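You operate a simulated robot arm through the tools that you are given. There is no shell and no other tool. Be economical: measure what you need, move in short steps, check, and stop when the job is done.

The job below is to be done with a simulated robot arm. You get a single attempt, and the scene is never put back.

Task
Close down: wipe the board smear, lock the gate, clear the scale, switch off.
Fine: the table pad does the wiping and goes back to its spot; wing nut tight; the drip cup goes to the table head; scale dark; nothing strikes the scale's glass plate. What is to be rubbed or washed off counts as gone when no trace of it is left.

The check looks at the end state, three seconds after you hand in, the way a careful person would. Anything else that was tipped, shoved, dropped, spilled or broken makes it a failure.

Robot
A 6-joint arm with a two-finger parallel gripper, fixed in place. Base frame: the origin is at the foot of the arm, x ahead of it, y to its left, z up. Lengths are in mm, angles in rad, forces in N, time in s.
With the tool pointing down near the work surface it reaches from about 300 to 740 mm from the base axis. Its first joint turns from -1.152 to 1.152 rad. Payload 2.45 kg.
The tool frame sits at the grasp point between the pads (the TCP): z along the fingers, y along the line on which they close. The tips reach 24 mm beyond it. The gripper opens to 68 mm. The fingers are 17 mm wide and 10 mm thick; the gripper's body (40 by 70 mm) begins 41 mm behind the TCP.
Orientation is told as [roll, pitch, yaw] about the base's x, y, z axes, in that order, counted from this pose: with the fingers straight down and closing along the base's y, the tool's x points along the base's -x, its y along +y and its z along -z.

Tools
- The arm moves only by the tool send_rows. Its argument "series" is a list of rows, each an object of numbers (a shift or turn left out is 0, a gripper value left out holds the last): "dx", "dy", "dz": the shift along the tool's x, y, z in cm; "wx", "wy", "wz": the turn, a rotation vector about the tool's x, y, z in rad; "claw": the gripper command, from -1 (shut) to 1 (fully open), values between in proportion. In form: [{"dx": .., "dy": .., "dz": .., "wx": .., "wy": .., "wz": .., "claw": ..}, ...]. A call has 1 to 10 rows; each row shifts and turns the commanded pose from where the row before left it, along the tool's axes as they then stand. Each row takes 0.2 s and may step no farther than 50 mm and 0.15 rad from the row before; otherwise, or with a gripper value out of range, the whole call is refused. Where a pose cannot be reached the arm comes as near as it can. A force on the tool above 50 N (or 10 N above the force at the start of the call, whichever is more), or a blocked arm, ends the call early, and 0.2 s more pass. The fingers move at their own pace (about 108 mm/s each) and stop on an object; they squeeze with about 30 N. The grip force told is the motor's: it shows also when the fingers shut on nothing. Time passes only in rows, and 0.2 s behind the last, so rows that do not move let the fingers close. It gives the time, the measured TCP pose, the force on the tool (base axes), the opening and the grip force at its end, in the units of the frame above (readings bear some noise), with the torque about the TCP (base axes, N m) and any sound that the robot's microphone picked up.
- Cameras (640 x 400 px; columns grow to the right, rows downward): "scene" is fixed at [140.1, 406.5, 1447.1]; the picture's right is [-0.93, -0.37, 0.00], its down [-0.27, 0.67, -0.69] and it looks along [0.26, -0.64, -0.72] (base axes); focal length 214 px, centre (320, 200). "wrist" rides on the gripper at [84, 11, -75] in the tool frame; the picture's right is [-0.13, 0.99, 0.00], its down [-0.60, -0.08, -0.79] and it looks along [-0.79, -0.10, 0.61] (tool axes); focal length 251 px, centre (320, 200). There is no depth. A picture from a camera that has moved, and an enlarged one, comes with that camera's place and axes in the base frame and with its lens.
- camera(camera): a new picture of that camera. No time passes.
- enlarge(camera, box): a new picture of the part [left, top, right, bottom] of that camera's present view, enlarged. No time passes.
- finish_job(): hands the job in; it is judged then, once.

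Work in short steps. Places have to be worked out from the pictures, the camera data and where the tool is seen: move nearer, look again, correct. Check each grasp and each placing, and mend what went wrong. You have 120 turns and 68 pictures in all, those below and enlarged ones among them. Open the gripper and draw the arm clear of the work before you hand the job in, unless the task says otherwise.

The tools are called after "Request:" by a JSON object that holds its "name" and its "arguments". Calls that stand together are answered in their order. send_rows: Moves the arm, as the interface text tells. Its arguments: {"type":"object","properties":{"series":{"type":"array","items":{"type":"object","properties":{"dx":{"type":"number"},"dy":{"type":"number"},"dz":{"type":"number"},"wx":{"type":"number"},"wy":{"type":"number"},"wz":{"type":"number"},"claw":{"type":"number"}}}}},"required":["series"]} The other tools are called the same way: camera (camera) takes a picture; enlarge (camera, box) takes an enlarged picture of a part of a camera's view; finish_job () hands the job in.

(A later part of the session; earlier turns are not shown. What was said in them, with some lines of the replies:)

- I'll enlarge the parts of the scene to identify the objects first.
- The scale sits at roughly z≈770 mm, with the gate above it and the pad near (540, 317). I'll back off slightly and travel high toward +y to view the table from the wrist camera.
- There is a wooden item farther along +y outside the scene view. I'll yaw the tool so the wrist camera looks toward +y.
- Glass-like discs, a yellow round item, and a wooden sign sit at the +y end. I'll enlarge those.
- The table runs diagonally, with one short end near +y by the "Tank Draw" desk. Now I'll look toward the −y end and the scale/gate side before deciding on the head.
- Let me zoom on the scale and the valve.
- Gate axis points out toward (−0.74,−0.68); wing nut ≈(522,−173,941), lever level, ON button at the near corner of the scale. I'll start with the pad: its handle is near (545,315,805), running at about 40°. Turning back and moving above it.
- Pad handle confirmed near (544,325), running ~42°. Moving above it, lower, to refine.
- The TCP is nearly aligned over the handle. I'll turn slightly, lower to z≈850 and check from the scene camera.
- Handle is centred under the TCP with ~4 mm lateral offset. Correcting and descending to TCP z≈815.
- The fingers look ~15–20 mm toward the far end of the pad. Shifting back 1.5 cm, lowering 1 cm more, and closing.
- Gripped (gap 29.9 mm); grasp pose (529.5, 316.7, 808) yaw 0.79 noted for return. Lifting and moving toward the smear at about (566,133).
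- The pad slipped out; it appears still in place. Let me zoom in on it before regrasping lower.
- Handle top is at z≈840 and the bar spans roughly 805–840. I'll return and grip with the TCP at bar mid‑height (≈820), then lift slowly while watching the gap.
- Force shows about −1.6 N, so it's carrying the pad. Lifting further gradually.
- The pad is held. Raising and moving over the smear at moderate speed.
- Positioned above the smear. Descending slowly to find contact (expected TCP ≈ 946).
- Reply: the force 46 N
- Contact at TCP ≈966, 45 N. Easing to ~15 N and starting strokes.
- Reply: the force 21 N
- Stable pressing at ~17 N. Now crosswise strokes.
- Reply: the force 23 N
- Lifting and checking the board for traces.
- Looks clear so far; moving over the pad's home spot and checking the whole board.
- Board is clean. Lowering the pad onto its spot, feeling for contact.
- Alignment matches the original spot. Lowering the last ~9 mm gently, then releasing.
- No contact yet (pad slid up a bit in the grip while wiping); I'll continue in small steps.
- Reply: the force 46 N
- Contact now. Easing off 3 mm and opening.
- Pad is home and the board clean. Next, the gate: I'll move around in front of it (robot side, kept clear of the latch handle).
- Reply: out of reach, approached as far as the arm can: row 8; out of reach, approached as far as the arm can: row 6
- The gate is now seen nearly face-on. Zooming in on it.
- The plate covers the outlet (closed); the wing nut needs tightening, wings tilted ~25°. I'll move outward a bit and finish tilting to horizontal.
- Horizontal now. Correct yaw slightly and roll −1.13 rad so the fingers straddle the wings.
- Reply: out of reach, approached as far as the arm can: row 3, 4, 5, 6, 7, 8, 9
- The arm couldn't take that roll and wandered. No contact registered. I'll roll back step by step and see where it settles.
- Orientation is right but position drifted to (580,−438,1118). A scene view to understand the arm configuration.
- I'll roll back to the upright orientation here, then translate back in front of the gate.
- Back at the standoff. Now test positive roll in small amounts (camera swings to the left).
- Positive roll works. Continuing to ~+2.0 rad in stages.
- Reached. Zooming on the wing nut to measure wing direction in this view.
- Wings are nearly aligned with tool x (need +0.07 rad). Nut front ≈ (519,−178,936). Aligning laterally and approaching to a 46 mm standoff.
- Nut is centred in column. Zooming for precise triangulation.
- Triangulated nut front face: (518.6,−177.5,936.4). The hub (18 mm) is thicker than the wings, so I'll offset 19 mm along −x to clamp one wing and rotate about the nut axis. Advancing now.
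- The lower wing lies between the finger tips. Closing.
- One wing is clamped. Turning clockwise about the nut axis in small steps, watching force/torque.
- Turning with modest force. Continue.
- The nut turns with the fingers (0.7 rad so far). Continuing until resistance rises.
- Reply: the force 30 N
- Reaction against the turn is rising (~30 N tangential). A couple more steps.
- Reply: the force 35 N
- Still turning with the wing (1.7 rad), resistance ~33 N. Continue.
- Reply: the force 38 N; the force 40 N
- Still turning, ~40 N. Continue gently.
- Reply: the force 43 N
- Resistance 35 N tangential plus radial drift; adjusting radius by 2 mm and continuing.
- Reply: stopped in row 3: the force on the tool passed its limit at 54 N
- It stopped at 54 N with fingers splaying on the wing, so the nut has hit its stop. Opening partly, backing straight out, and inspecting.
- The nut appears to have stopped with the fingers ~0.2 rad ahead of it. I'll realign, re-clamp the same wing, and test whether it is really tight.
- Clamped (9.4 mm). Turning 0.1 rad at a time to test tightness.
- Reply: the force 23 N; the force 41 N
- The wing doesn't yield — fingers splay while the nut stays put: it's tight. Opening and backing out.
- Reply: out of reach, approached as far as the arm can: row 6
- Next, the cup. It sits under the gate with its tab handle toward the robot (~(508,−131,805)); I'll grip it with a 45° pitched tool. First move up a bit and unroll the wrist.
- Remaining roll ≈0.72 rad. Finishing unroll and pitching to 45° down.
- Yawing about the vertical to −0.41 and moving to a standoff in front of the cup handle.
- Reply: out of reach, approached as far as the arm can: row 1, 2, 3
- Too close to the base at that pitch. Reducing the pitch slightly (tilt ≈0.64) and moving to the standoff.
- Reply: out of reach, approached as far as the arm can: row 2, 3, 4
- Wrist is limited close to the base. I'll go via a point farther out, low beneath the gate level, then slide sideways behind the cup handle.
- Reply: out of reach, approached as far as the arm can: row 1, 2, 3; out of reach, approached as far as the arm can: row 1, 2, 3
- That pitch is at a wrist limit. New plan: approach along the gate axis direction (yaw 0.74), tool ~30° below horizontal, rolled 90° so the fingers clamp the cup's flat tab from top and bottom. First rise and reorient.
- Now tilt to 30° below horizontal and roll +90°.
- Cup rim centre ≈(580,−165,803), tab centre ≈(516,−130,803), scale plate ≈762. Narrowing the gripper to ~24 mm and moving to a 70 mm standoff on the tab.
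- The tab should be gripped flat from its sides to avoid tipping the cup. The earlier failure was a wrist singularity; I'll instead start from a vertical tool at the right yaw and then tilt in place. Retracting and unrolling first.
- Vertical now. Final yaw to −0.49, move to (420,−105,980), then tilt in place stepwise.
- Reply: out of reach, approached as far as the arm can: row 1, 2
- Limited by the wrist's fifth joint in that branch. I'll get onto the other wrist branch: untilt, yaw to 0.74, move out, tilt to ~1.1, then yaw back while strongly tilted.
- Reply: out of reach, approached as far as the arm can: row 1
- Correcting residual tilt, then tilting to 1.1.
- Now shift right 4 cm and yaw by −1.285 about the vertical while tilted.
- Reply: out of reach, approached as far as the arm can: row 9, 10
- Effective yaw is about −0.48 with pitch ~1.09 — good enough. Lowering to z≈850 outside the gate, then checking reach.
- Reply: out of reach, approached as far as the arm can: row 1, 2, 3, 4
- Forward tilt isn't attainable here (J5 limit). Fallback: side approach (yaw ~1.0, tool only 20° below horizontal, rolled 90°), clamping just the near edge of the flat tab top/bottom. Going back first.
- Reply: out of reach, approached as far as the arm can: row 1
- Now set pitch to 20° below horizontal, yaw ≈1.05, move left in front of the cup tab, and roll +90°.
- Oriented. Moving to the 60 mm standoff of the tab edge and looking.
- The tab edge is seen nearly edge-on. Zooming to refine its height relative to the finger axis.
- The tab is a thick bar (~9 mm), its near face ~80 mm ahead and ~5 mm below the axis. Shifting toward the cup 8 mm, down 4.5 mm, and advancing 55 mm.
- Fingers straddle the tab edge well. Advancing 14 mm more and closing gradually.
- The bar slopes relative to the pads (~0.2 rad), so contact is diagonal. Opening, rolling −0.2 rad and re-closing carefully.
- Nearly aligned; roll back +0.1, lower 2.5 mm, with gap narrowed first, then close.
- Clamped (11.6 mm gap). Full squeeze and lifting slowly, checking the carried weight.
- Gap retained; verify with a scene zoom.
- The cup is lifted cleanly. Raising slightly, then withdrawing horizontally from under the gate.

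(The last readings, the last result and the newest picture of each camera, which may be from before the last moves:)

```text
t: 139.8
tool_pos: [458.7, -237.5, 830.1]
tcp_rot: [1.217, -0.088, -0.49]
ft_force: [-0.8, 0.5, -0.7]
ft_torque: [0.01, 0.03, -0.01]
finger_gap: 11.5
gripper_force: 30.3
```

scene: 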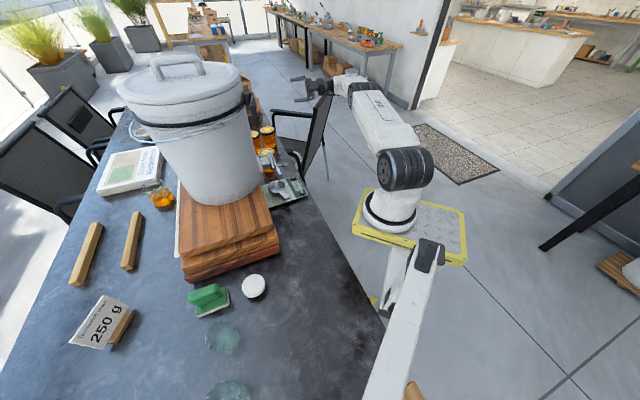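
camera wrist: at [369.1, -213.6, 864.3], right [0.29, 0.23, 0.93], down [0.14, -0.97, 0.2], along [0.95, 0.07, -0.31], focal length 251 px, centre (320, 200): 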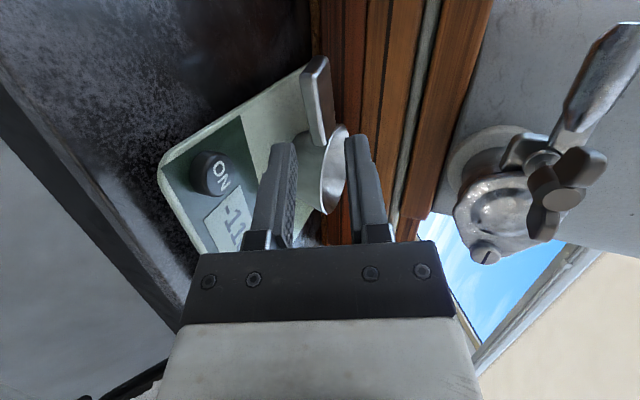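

Clear of the gate. Retreating a bit more and rising to z≈1020.

Request:
{"name": "send_rows", "arguments": {"series": [{"dx": 1.25, "dy": -0.05, "dz": -1.92}, {"dx": 1.25, "dy": -0.05, "dz": -1.92}, {"dx": 0.36, "dy": 1.5, "dz": -0.35}, {"dx": 0.725, "dy": 3.03, "dz": -0.69}, {"dx": 0.725, "dy": 3.03, "dz": -0.69}, {"dx": 0.725, "dy": 3.03, "dz": -0.69}, {"dx": 0.725, "dy": 3.03, "dz": -0.69}, {"dx": 0.725, "dy": 3.03, "dz": -0.69}, {"dx": 0.36, "dy": 1.5, "dz": -0.35}, {}]}}

```text
t: 142.0
tool_pos: [379.6, -207.5, 1020.6]
tcp_rot: [1.218, -0.088, -0.49]
ft_force: [0.1, -0.1, -1.2]
ft_torque: [0.04, 0.04, -0.05]
finger_gap: 11.5
gripper_force: 30.2
```

Now swing around the base (arc) toward the table head, checking the path after the first rows.

Request:
{"name": "send_rows", "arguments": {"series": [{"dx": 0.01, "dy": 0.6, "dz": 1.61, "wx": -0.0037, "wy": 0.0373, "wz": -0.0138}, {"dx": 0.02, "dy": 1.2, "dz": 3.23, "wx": -0.0075, "wy": 0.0746, "wz": -0.0277}, {"dx": 0.02, "dy": 1.2, "dz": 3.23, "wx": -0.0075, "wy": 0.0746, "wz": -0.0277}, {"dx": 0.02, "dy": 1.2, "dz": 3.23, "wx": -0.0075, "wy": 0.0746, "wz": -0.0277}]}}

```text
t: 143.0
tool_pos: [422.2, -95.4, 1021.0]
tcp_rot: [1.218, -0.088, -0.209]
ft_force: [-0.4, -0.8, -1.1]
ft_torque: [-0.03, 0.06, -0.03]
finger_gap: 11.7
gripper_force: 29.8
```

Arc is exact. Continuing.

Request:
{"name": "send_rows", "arguments": {"series": [{"dx": 0.02, "dy": 1.2, "dz": 3.23, "wx": -0.0075, "wy": 0.0746, "wz": -0.0277}, {"dx": 0.02, "dy": 1.2, "dz": 3.23, "wx": -0.0075, "wy": 0.0746, "wz": -0.0277}, {"dx": 0.02, "dy": 1.2, "dz": 3.23, "wx": -0.0075, "wy": 0.0746, "wz": -0.0277}, {"dx": 0.02, "dy": 1.2, "dz": 3.23, "wx": -0.0075, "wy": 0.0746, "wz": -0.0277}, {"dx": 0.02, "dy": 1.2, "dz": 3.23, "wx": -0.0075, "wy": 0.0746, "wz": -0.0277}, {"dx": 0.02, "dy": 1.2, "dz": 3.23, "wx": -0.0075, "wy": 0.0746, "wz": -0.0277}, {"dx": 0.02, "dy": 1.2, "dz": 3.23, "wx": -0.0075, "wy": 0.0746, "wz": -0.0277}, {"dx": 0.02, "dy": 1.2, "dz": 3.23, "wx": -0.0075, "wy": 0.0746, "wz": -0.0277}]}}

Request:
{"name": "send_rows", "arguments": {"series": [{"dx": 0.02, "dy": 1.2, "dz": 3.23, "wx": -0.0075, "wy": 0.0746, "wz": -0.0277}, {"dx": 0.02, "dy": 1.2, "dz": 3.23, "wx": -0.0075, "wy": 0.0746, "wz": -0.0277}, {"dx": 0.02, "dy": 1.2, "dz": 3.23, "wx": -0.0075, "wy": 0.0746, "wz": -0.0277}, {"dx": 0.02, "dy": 1.2, "dz": 3.23, "wx": -0.0075, "wy": 0.0746, "wz": -0.0277}, {"dx": 0.02, "dy": 1.2, "dz": 3.23, "wx": -0.0075, "wy": 0.0746, "wz": -0.0277}, {"dx": 0.02, "dy": 1.2, "dz": 3.23, "wx": -0.0075, "wy": 0.0746, "wz": -0.0277}, {"dx": 0.02, "dy": 1.2, "dz": 3.23, "wx": -0.0075, "wy": 0.0746, "wz": -0.0277}, {}]}}

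Request:
{"name": "camera", "arguments": {"camera": "scene"}}

```text
t: 144.8
tool_pos: [404.3, 173.5, 1022.4]
tcp_rot: [1.222, -0.092, 0.426]
ft_force: [-0.2, -0.3, -1.0]
ft_torque: [0.0, 0.07, -0.04]
finger_gap: 11.5
gripper_force: 30.1
```

```text
t: 146.6
tool_pos: [256.3, 360.4, 1023.5]
tcp_rot: [1.222, -0.096, 0.988]
ft_force: [0.3, 0.0, -0.6]
ft_torque: [-0.05, 0.03, -0.03]
finger_gap: 11.4
gripper_force: 30.3
```

```text
4 pictures are left
```

scene: 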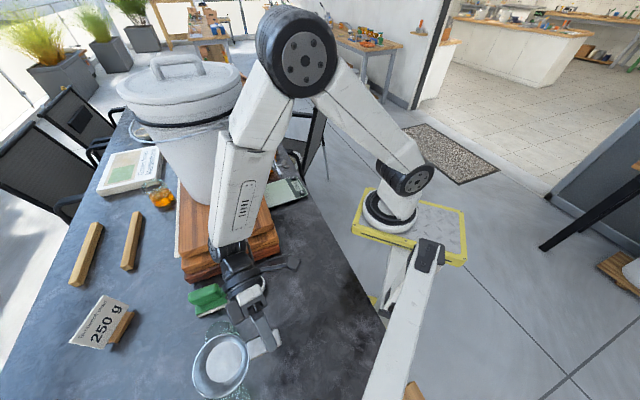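

Two tall glasses stand near (422,382) and (330,458). I'll set the cup at about (205,425), ~70 mm from the table's end edge and clear of them. Moving above that spot.

Request:
{"name": "send_rows", "arguments": {"series": [{"dx": 0.8, "dy": 0.48, "dz": 1.08}, {"dx": 1.63, "dy": 0.96, "dz": 2.16}, {"dx": 1.63, "dy": 0.96, "dz": 2.16}, {"dx": 0.82, "dy": 0.48, "dz": 1.08}, {"wx": -0.008, "wy": 0.0793, "wz": -0.0294}, {"wx": -0.008, "wy": 0.0793, "wz": -0.0294}, {}]}}

```text
t: 148.2
tool_pos: [169.3, 357.8, 1023.5]
tcp_rot: [1.222, -0.097, 1.157]
ft_force: [0.0, -0.2, -1.3]
ft_torque: [-0.03, 0.05, 0.0]
finger_gap: 11.3
gripper_force: 30.1
```

One wrist look before lowering.

Request:
{"name": "camera", "arguments": {"camera": "wrist"}}

```text
3 pictures are left
camera wrist: at [196.6, 253.0, 1052.1], right [-0.3, 0.17, 0.94], down [0.94, 0.22, 0.25], along [-0.17, 0.96, -0.23], focal length 251 px, centre (320, 200)
```

wrist: 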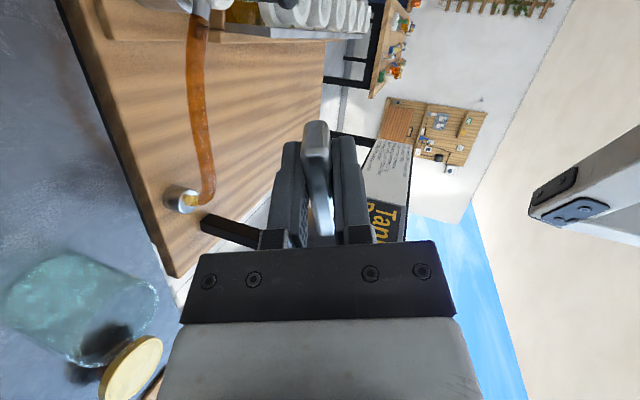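

Edge line confirmed; the spot is ~68 mm from the end. Lowering.

Request:
{"name": "send_rows", "arguments": {"series": [{"dx": 0.28, "dy": -2.8, "dz": 1.04}, {"dx": 0.47, "dy": -4.6, "dz": 1.71}, {"dx": 0.47, "dy": -4.6, "dz": 1.71}, {"dx": 0.47, "dy": -4.6, "dz": 1.71}, {"dx": 0.28, "dy": -2.8, "dz": 1.04}, {"dx": 0.09, "dy": -0.93, "dz": 0.35}, {}]}}

Request:
{"name": "send_rows", "arguments": {"series": [{"dx": 0.05, "dy": -0.47, "dz": 0.17}, {"dx": 0.05, "dy": -0.47, "dz": 0.17}, {}]}}

```text
t: 149.8
tool_pos: [169.6, 359.5, 805.9]
tcp_rot: [1.222, -0.099, 1.157]
ft_force: [-0.3, -0.6, -1.3]
ft_torque: [-0.07, 0.04, 0.01]
finger_gap: 11.6
gripper_force: 29.9
```

```text
t: 150.6
tool_pos: [167.3, 359.2, 795.6]
tcp_rot: [1.224, -0.095, 1.159]
ft_force: [-0.5, 0.5, -0.7]
ft_torque: [-0.09, -0.02, 0.01]
finger_gap: 11.4
gripper_force: 29.3
```

Continuing in 3–5 mm steps until contact.

Request:
{"name": "send_rows", "arguments": {"series": [{"dx": 0.03, "dy": -0.28, "dz": 0.1}, {"dx": 0.03, "dy": -0.28, "dz": 0.1}, {}]}}

Request:
{"name": "send_rows", "arguments": {"series": [{"dx": 0.02, "dy": -0.19, "dz": 0.07}, {"dx": 0.02, "dy": -0.19, "dz": 0.07}, {}]}}

```text
t: 151.4
tool_pos: [168.3, 359.1, 788.8]
tcp_rot: [1.221, -0.095, 1.157]
ft_force: [0.0, -0.1, -0.9]
ft_torque: [-0.05, 0.03, -0.01]
finger_gap: 11.4
gripper_force: 30.0
```

```text
t: 152.2
tool_pos: [168.6, 359.3, 786.2]
tcp_rot: [1.222, -0.096, 1.158]
ft_force: [-1.0, -0.9, -0.9]
ft_torque: [-0.07, 0.03, -0.02]
finger_gap: 11.5
gripper_force: 30.0
```

Request:
{"name": "send_rows", "arguments": {"series": [{"dx": 0.02, "dy": -0.19, "dz": 0.07}, {"dx": 0.02, "dy": -0.19, "dz": 0.07}, {}]}}

Request:
{"name": "send_rows", "arguments": {"series": [{"dx": 0.02, "dy": -0.19, "dz": 0.07}, {"dx": 0.02, "dy": -0.19, "dz": 0.07}, {}]}}

```text
t: 153.0
tool_pos: [167.9, 358.9, 781.9]
tcp_rot: [1.222, -0.096, 1.157]
ft_force: [0.0, -1.2, -1.0]
ft_torque: [-0.01, 0.01, -0.02]
finger_gap: 11.4
gripper_force: 29.9
```

```text
t: 153.8
tool_pos: [168.1, 359.0, 778.5]
tcp_rot: [1.222, -0.098, 1.157]
ft_force: [2.3, -4.9, 11.6]
ft_torque: [0.77, -0.22, -0.22]
finger_gap: 11.6
gripper_force: 30.4
```

Contact at TCP ≈779. Easing 1 mm, opening a little, then backing out along the tool axis.

Request:
{"name": "send_rows", "arguments": {"series": [{"dx": -0.01, "dy": 0.08, "dz": -0.03}, {}, {"claw": -0.65}, {"claw": -0.5}, {"claw": -0.35}, {}]}}

Request:
{"name": "send_rows", "arguments": {"series": [{"dz": -0.5}, {"dz": -1}, {"dz": -2}, {"dz": -3}, {"dz": -3}, {}]}}

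Request:
{"name": "camera", "arguments": {"camera": "wrist"}}

```text
t: 155.2
tool_pos: [169.1, 358.4, 779.9]
tcp_rot: [1.221, -0.096, 1.158]
ft_force: [0.4, -3.0, 2.8]
ft_torque: [-0.05, 0.05, 0.06]
finger_gap: 21.5
gripper_force: 0.0
```

```text
t: 156.6
tool_pos: [250.3, 320.4, 811.5]
tcp_rot: [1.222, -0.097, 1.157]
ft_force: [-0.4, -1.4, 0.1]
ft_torque: [0.0, -0.01, 0.01]
finger_gap: 22.3
gripper_force: 0.1
```

```text
2 pictures are left
camera wrist: at [276.2, 215.5, 839.2], right [-0.29, 0.17, 0.94], down [0.94, 0.22, 0.25], along [-0.17, 0.96, -0.23], focal length 251 px, centre (320, 200)
```

wrist: 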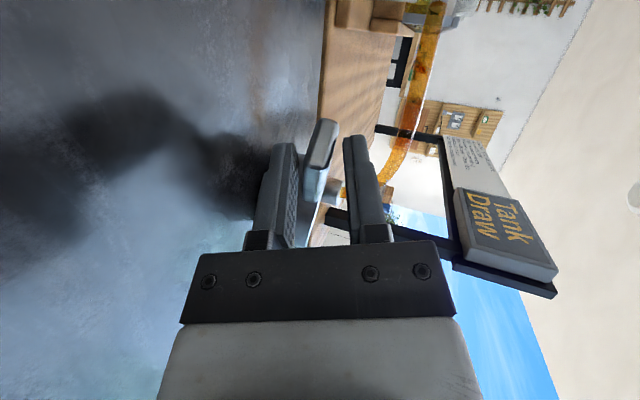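

Cup stands on the table. Now the scale: ON button ≈ (472,−203,772). Raising and swinging back around.

Request:
{"name": "send_rows", "arguments": {"series": [{"dx": -0.47, "dy": 4.6, "dz": -1.73}, {"dx": -0.47, "dy": 4.6, "dz": -1.73}, {"dx": -0.47, "dy": 4.6, "dz": -1.73}, {"dx": -0.47, "dy": 4.6, "dz": -1.73}, {"dx": -0.2, "dy": 1.9, "dz": -0.7}, {"dx": 1.48, "dy": -1.33, "dz": -4, "wx": 0.0103, "wy": -0.1026, "wz": 0.0381}, {"dx": 1.48, "dy": -1.33, "dz": -4, "wx": 0.0103, "wy": -0.1026, "wz": 0.0381}, {"dx": 1.48, "dy": -1.33, "dz": -4, "wx": 0.0103, "wy": -0.1026, "wz": 0.0381}, {"dx": 1.48, "dy": -1.33, "dz": -4, "wx": 0.0103, "wy": -0.1026, "wz": 0.0381}]}}

Request:
{"name": "send_rows", "arguments": {"series": [{"dx": 1.48, "dy": -1.33, "dz": -4, "wx": 0.0103, "wy": -0.1026, "wz": 0.0381}, {"dx": 1.48, "dy": -1.33, "dz": -4, "wx": 0.0103, "wy": -0.1026, "wz": 0.0381}, {"dx": 1.48, "dy": -1.33, "dz": -4, "wx": 0.0103, "wy": -0.1026, "wz": 0.0381}, {"dx": 1.48, "dy": -1.33, "dz": -4, "wx": 0.0103, "wy": -0.1026, "wz": 0.0381}, {"dx": 1.48, "dy": -1.33, "dz": -4, "wx": 0.0103, "wy": -0.1026, "wz": 0.0381}, {"dx": 1.48, "dy": -1.33, "dz": -4, "wx": 0.0103, "wy": -0.1026, "wz": 0.0381}, {"dx": 1.48, "dy": -1.33, "dz": -4, "wx": 0.0103, "wy": -0.1026, "wz": 0.0381}, {"dx": 1.48, "dy": -1.33, "dz": -4, "wx": 0.0103, "wy": -0.1026, "wz": 0.0381}, {"dx": 1.48, "dy": -1.33, "dz": -4, "wx": 0.0103, "wy": -0.1026, "wz": 0.0381}]}}

```text
t: 158.6
tool_pos: [358.9, 176.5, 1027.2]
tcp_rot: [1.222, -0.095, 0.715]
ft_force: [-0.2, 0.3, -0.5]
ft_torque: [-0.03, -0.01, 0.0]
finger_gap: 22.3
gripper_force: 0.0
```

```text
t: 160.6
tool_pos: [340.1, -204.9, 1026.6]
tcp_rot: [1.217, -0.089, -0.273]
ft_force: [-0.8, -0.8, 0.3]
ft_torque: [0.02, -0.06, 0.0]
finger_gap: 22.0
gripper_force: 0.1
out of reach, approached as far as the arm can: row 9
```

Moving out a bit and unrolling the wrist.

Request:
{"name": "send_rows", "arguments": {"series": [{"dx": -4.93, "dy": -0.5, "dz": -0.26, "claw": -1}, {"dx": -4.9, "dy": -0.5, "dz": -0.26}, {"wz": -0.147}, {"wz": -0.147}, {"wz": -0.147}, {"wz": -0.147}, {"wz": -0.147}]}}

Request:
{"name": "send_rows", "arguments": {"series": [{"wz": -0.147}, {"wz": -0.147}, {"wz": -0.147}, {"wz": -0.147}, {"wz": -0.147}, {"wy": 0.15}, {"wy": 0.15}, {"wy": 0.15}, {"wy": 0.15}, {"wy": 0.12}]}}

```text
t: 162.2
tool_pos: [432.6, -238.3, 1026.7]
tcp_rot: [1.074, -0.769, 0.054]
ft_force: [0.8, 0.0, 0.2]
ft_torque: [0.01, -0.05, 0.01]
finger_gap: 0.0
gripper_force: 23.2
```

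```text
t: 164.4
tool_pos: [432.9, -237.6, 1025.8]
tcp_rot: [0.006, -0.5, 1.259]
ft_force: [-0.3, -0.2, -0.1]
ft_torque: [0.01, 0.0, 0.0]
finger_gap: 0.0
gripper_force: 23.3
```

Yaw to 0.8 and descend above the ON button (TCP z≈850).

Request:
{"name": "send_rows", "arguments": {"series": [{"wx": 0.055, "wz": 0.101}, {"wx": 0.055, "wz": 0.101}, {"wx": 0.055, "wz": 0.101}, {"wx": 0.055, "wz": 0.101}, {"dx": 1.06, "dy": -0.1, "dz": 4.43}, {"dx": 1.06, "dy": -0.1, "dz": 4.43}, {"dx": 1.06, "dy": -0.1, "dz": 4.43}, {"dx": 1.06, "dy": -0.08, "dz": 4.43}, {}]}}

```text
t: 166.4
tool_pos: [468.4, -207.1, 851.3]
tcp_rot: [0.007, -0.499, 0.798]
ft_force: [-0.5, -0.1, -0.4]
ft_torque: [-0.01, 0.01, -0.01]
finger_gap: 0.1
gripper_force: 24.1
```

Lowering to ~15–20 mm above the button and checking alignment with a picture.

Request:
{"name": "send_rows", "arguments": {"series": [{"dx": 0.72, "dz": 1.32}, {"dx": 0.72, "dz": 1.32}, {}]}}

Request:
{"name": "enlarge", "arguments": {"camera": "wrist", "box": [220, 20, 420, 220]}}

```text
t: 167.2
tool_pos: [469.2, -205.5, 822.3]
tcp_rot: [0.006, -0.497, 0.799]
ft_force: [-0.1, 1.0, -0.2]
ft_torque: [0.0, -0.02, -0.03]
finger_gap: 0.0
gripper_force: 23.3
```

```text
2.00 times, centred on (320, 120) of wrist
camera zoom: at [385.3, -276.5, 848.5], right [-0.63, 0.77, 0.07], down [0.17, 0.05, 0.98], along [0.75, 0.64, -0.16], focal length 503 px, centre (320, 360)
```

zoom: 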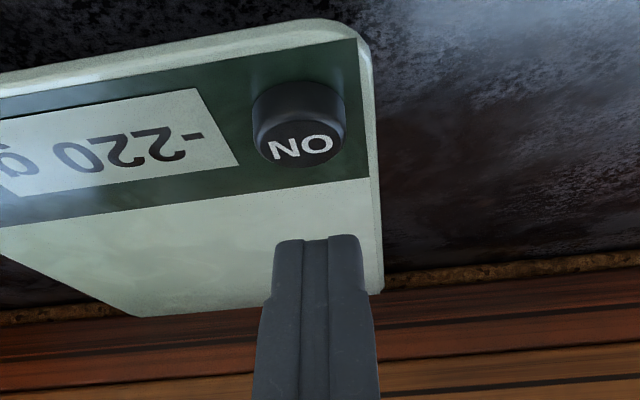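

Alignment predicts the tip lands on the button centre (within ~2 mm). Pressing down in small steps.

Request:
{"name": "send_rows", "arguments": {"series": [{"dx": 0.48, "dz": 0.88}, {"dx": 0.38, "dz": 0.7}, {"dx": 0.1, "dz": 0.18}, {}]}}

```text
t: 168.2
tool_pos: [466.8, -206.2, 802.9]
tcp_rot: [0.006, -0.498, 0.8]
ft_force: [0.5, -0.7, 0.3]
ft_torque: [0.05, 0.0, 0.03]
finger_gap: 0.0
gripper_force: 23.7
```

Request:
{"name": "send_rows", "arguments": {"series": [{"dx": 0.1, "dz": 0.18}, {"dx": 0.1, "dz": 0.18}, {}]}}

Request:
{"name": "send_rows", "arguments": {"series": [{"dx": 0.07, "dz": 0.13}, {"dx": 0.07, "dz": 0.13}, {}]}}

```text
t: 169.0
tool_pos: [467.0, -206.0, 797.8]
tcp_rot: [0.011, -0.497, 0.799]
ft_force: [0.6, -0.4, 2.1]
ft_torque: [-0.01, -0.05, 0.0]
finger_gap: 0.0
gripper_force: 23.6
heard: click
```

```text
t: 169.8
tool_pos: [469.3, -206.3, 794.9]
tcp_rot: [0.006, -0.499, 0.8]
ft_force: [-0.1, 0.6, 9.8]
ft_torque: [0.05, -0.02, 0.01]
finger_gap: 0.1
gripper_force: 23.4
```

A click was heard. Lifting straight up and checking the display with the last picture.

Request:
{"name": "send_rows", "arguments": {"series": [{"dx": -0.1, "dz": -0.18}, {"dx": -0.38, "dz": -0.7}, {"dx": -0.96, "dz": -1.76}, {"dx": -1.5, "dz": -2.7}, {}]}}

Request:
{"name": "camera", "arguments": {"camera": "wrist"}}

```text
t: 171.0
tool_pos: [467.9, -205.1, 856.2]
tcp_rot: [0.008, -0.497, 0.799]
ft_force: [0.3, -0.2, 0.2]
ft_torque: [-0.05, -0.01, 0.03]
finger_gap: 0.0
gripper_force: 23.7
```

```text
0 pictures are left
camera wrist: at [384.1, -276.5, 882.0], right [-0.63, 0.77, 0.07], down [0.17, 0.05, 0.98], along [0.75, 0.64, -0.16], focal length 251 px, centre (320, 200)
```

wrist: 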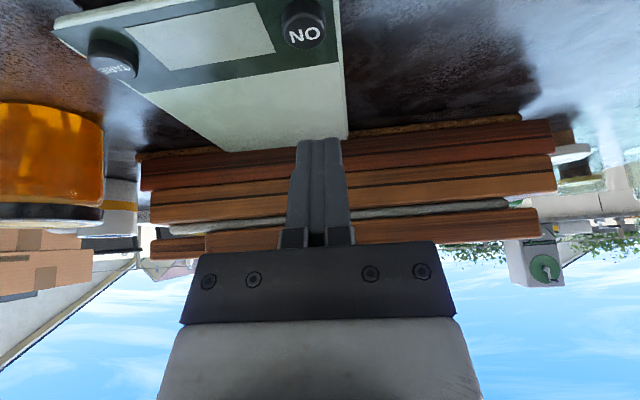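

The display is blank. Retracting along the tool axis and up, opening the gripper clear of the work.

Request:
{"name": "send_rows", "arguments": {"series": [{"dz": -4}, {"dz": -4}, {"dx": -1, "dz": -4}, {"dx": -1, "dz": -3, "claw": 1}, {}, {}]}}

```text
t: 172.4
tool_pos: [431.2, -246.1, 996.2]
tcp_rot: [0.007, -0.497, 0.8]
ft_force: [0.0, 0.1, 0.7]
ft_torque: [-0.01, 0.02, 0.02]
finger_gap: 68.0
gripper_force: 0.1
```

Request:
{"name": "finish_job", "arguments": {}}

```text
The job is handed in.
```

The close-down is finished and handed in:

- **Board:** the smear is wiped off with no trace visible, and the pad is back within about 3 mm of its spot.
- **Gate:** the wing nut is turned to its stop; it did not move when I tried to tighten it further.
- **Drip cup:** it stands about 70 mm from the +y end of the table, which I took as the head because the other end is out of reach. I only partly saw it after letting go, so I did not fully check that it stands level.
- **Scale:** the display is blank, and I felt no contact with the glass plate.
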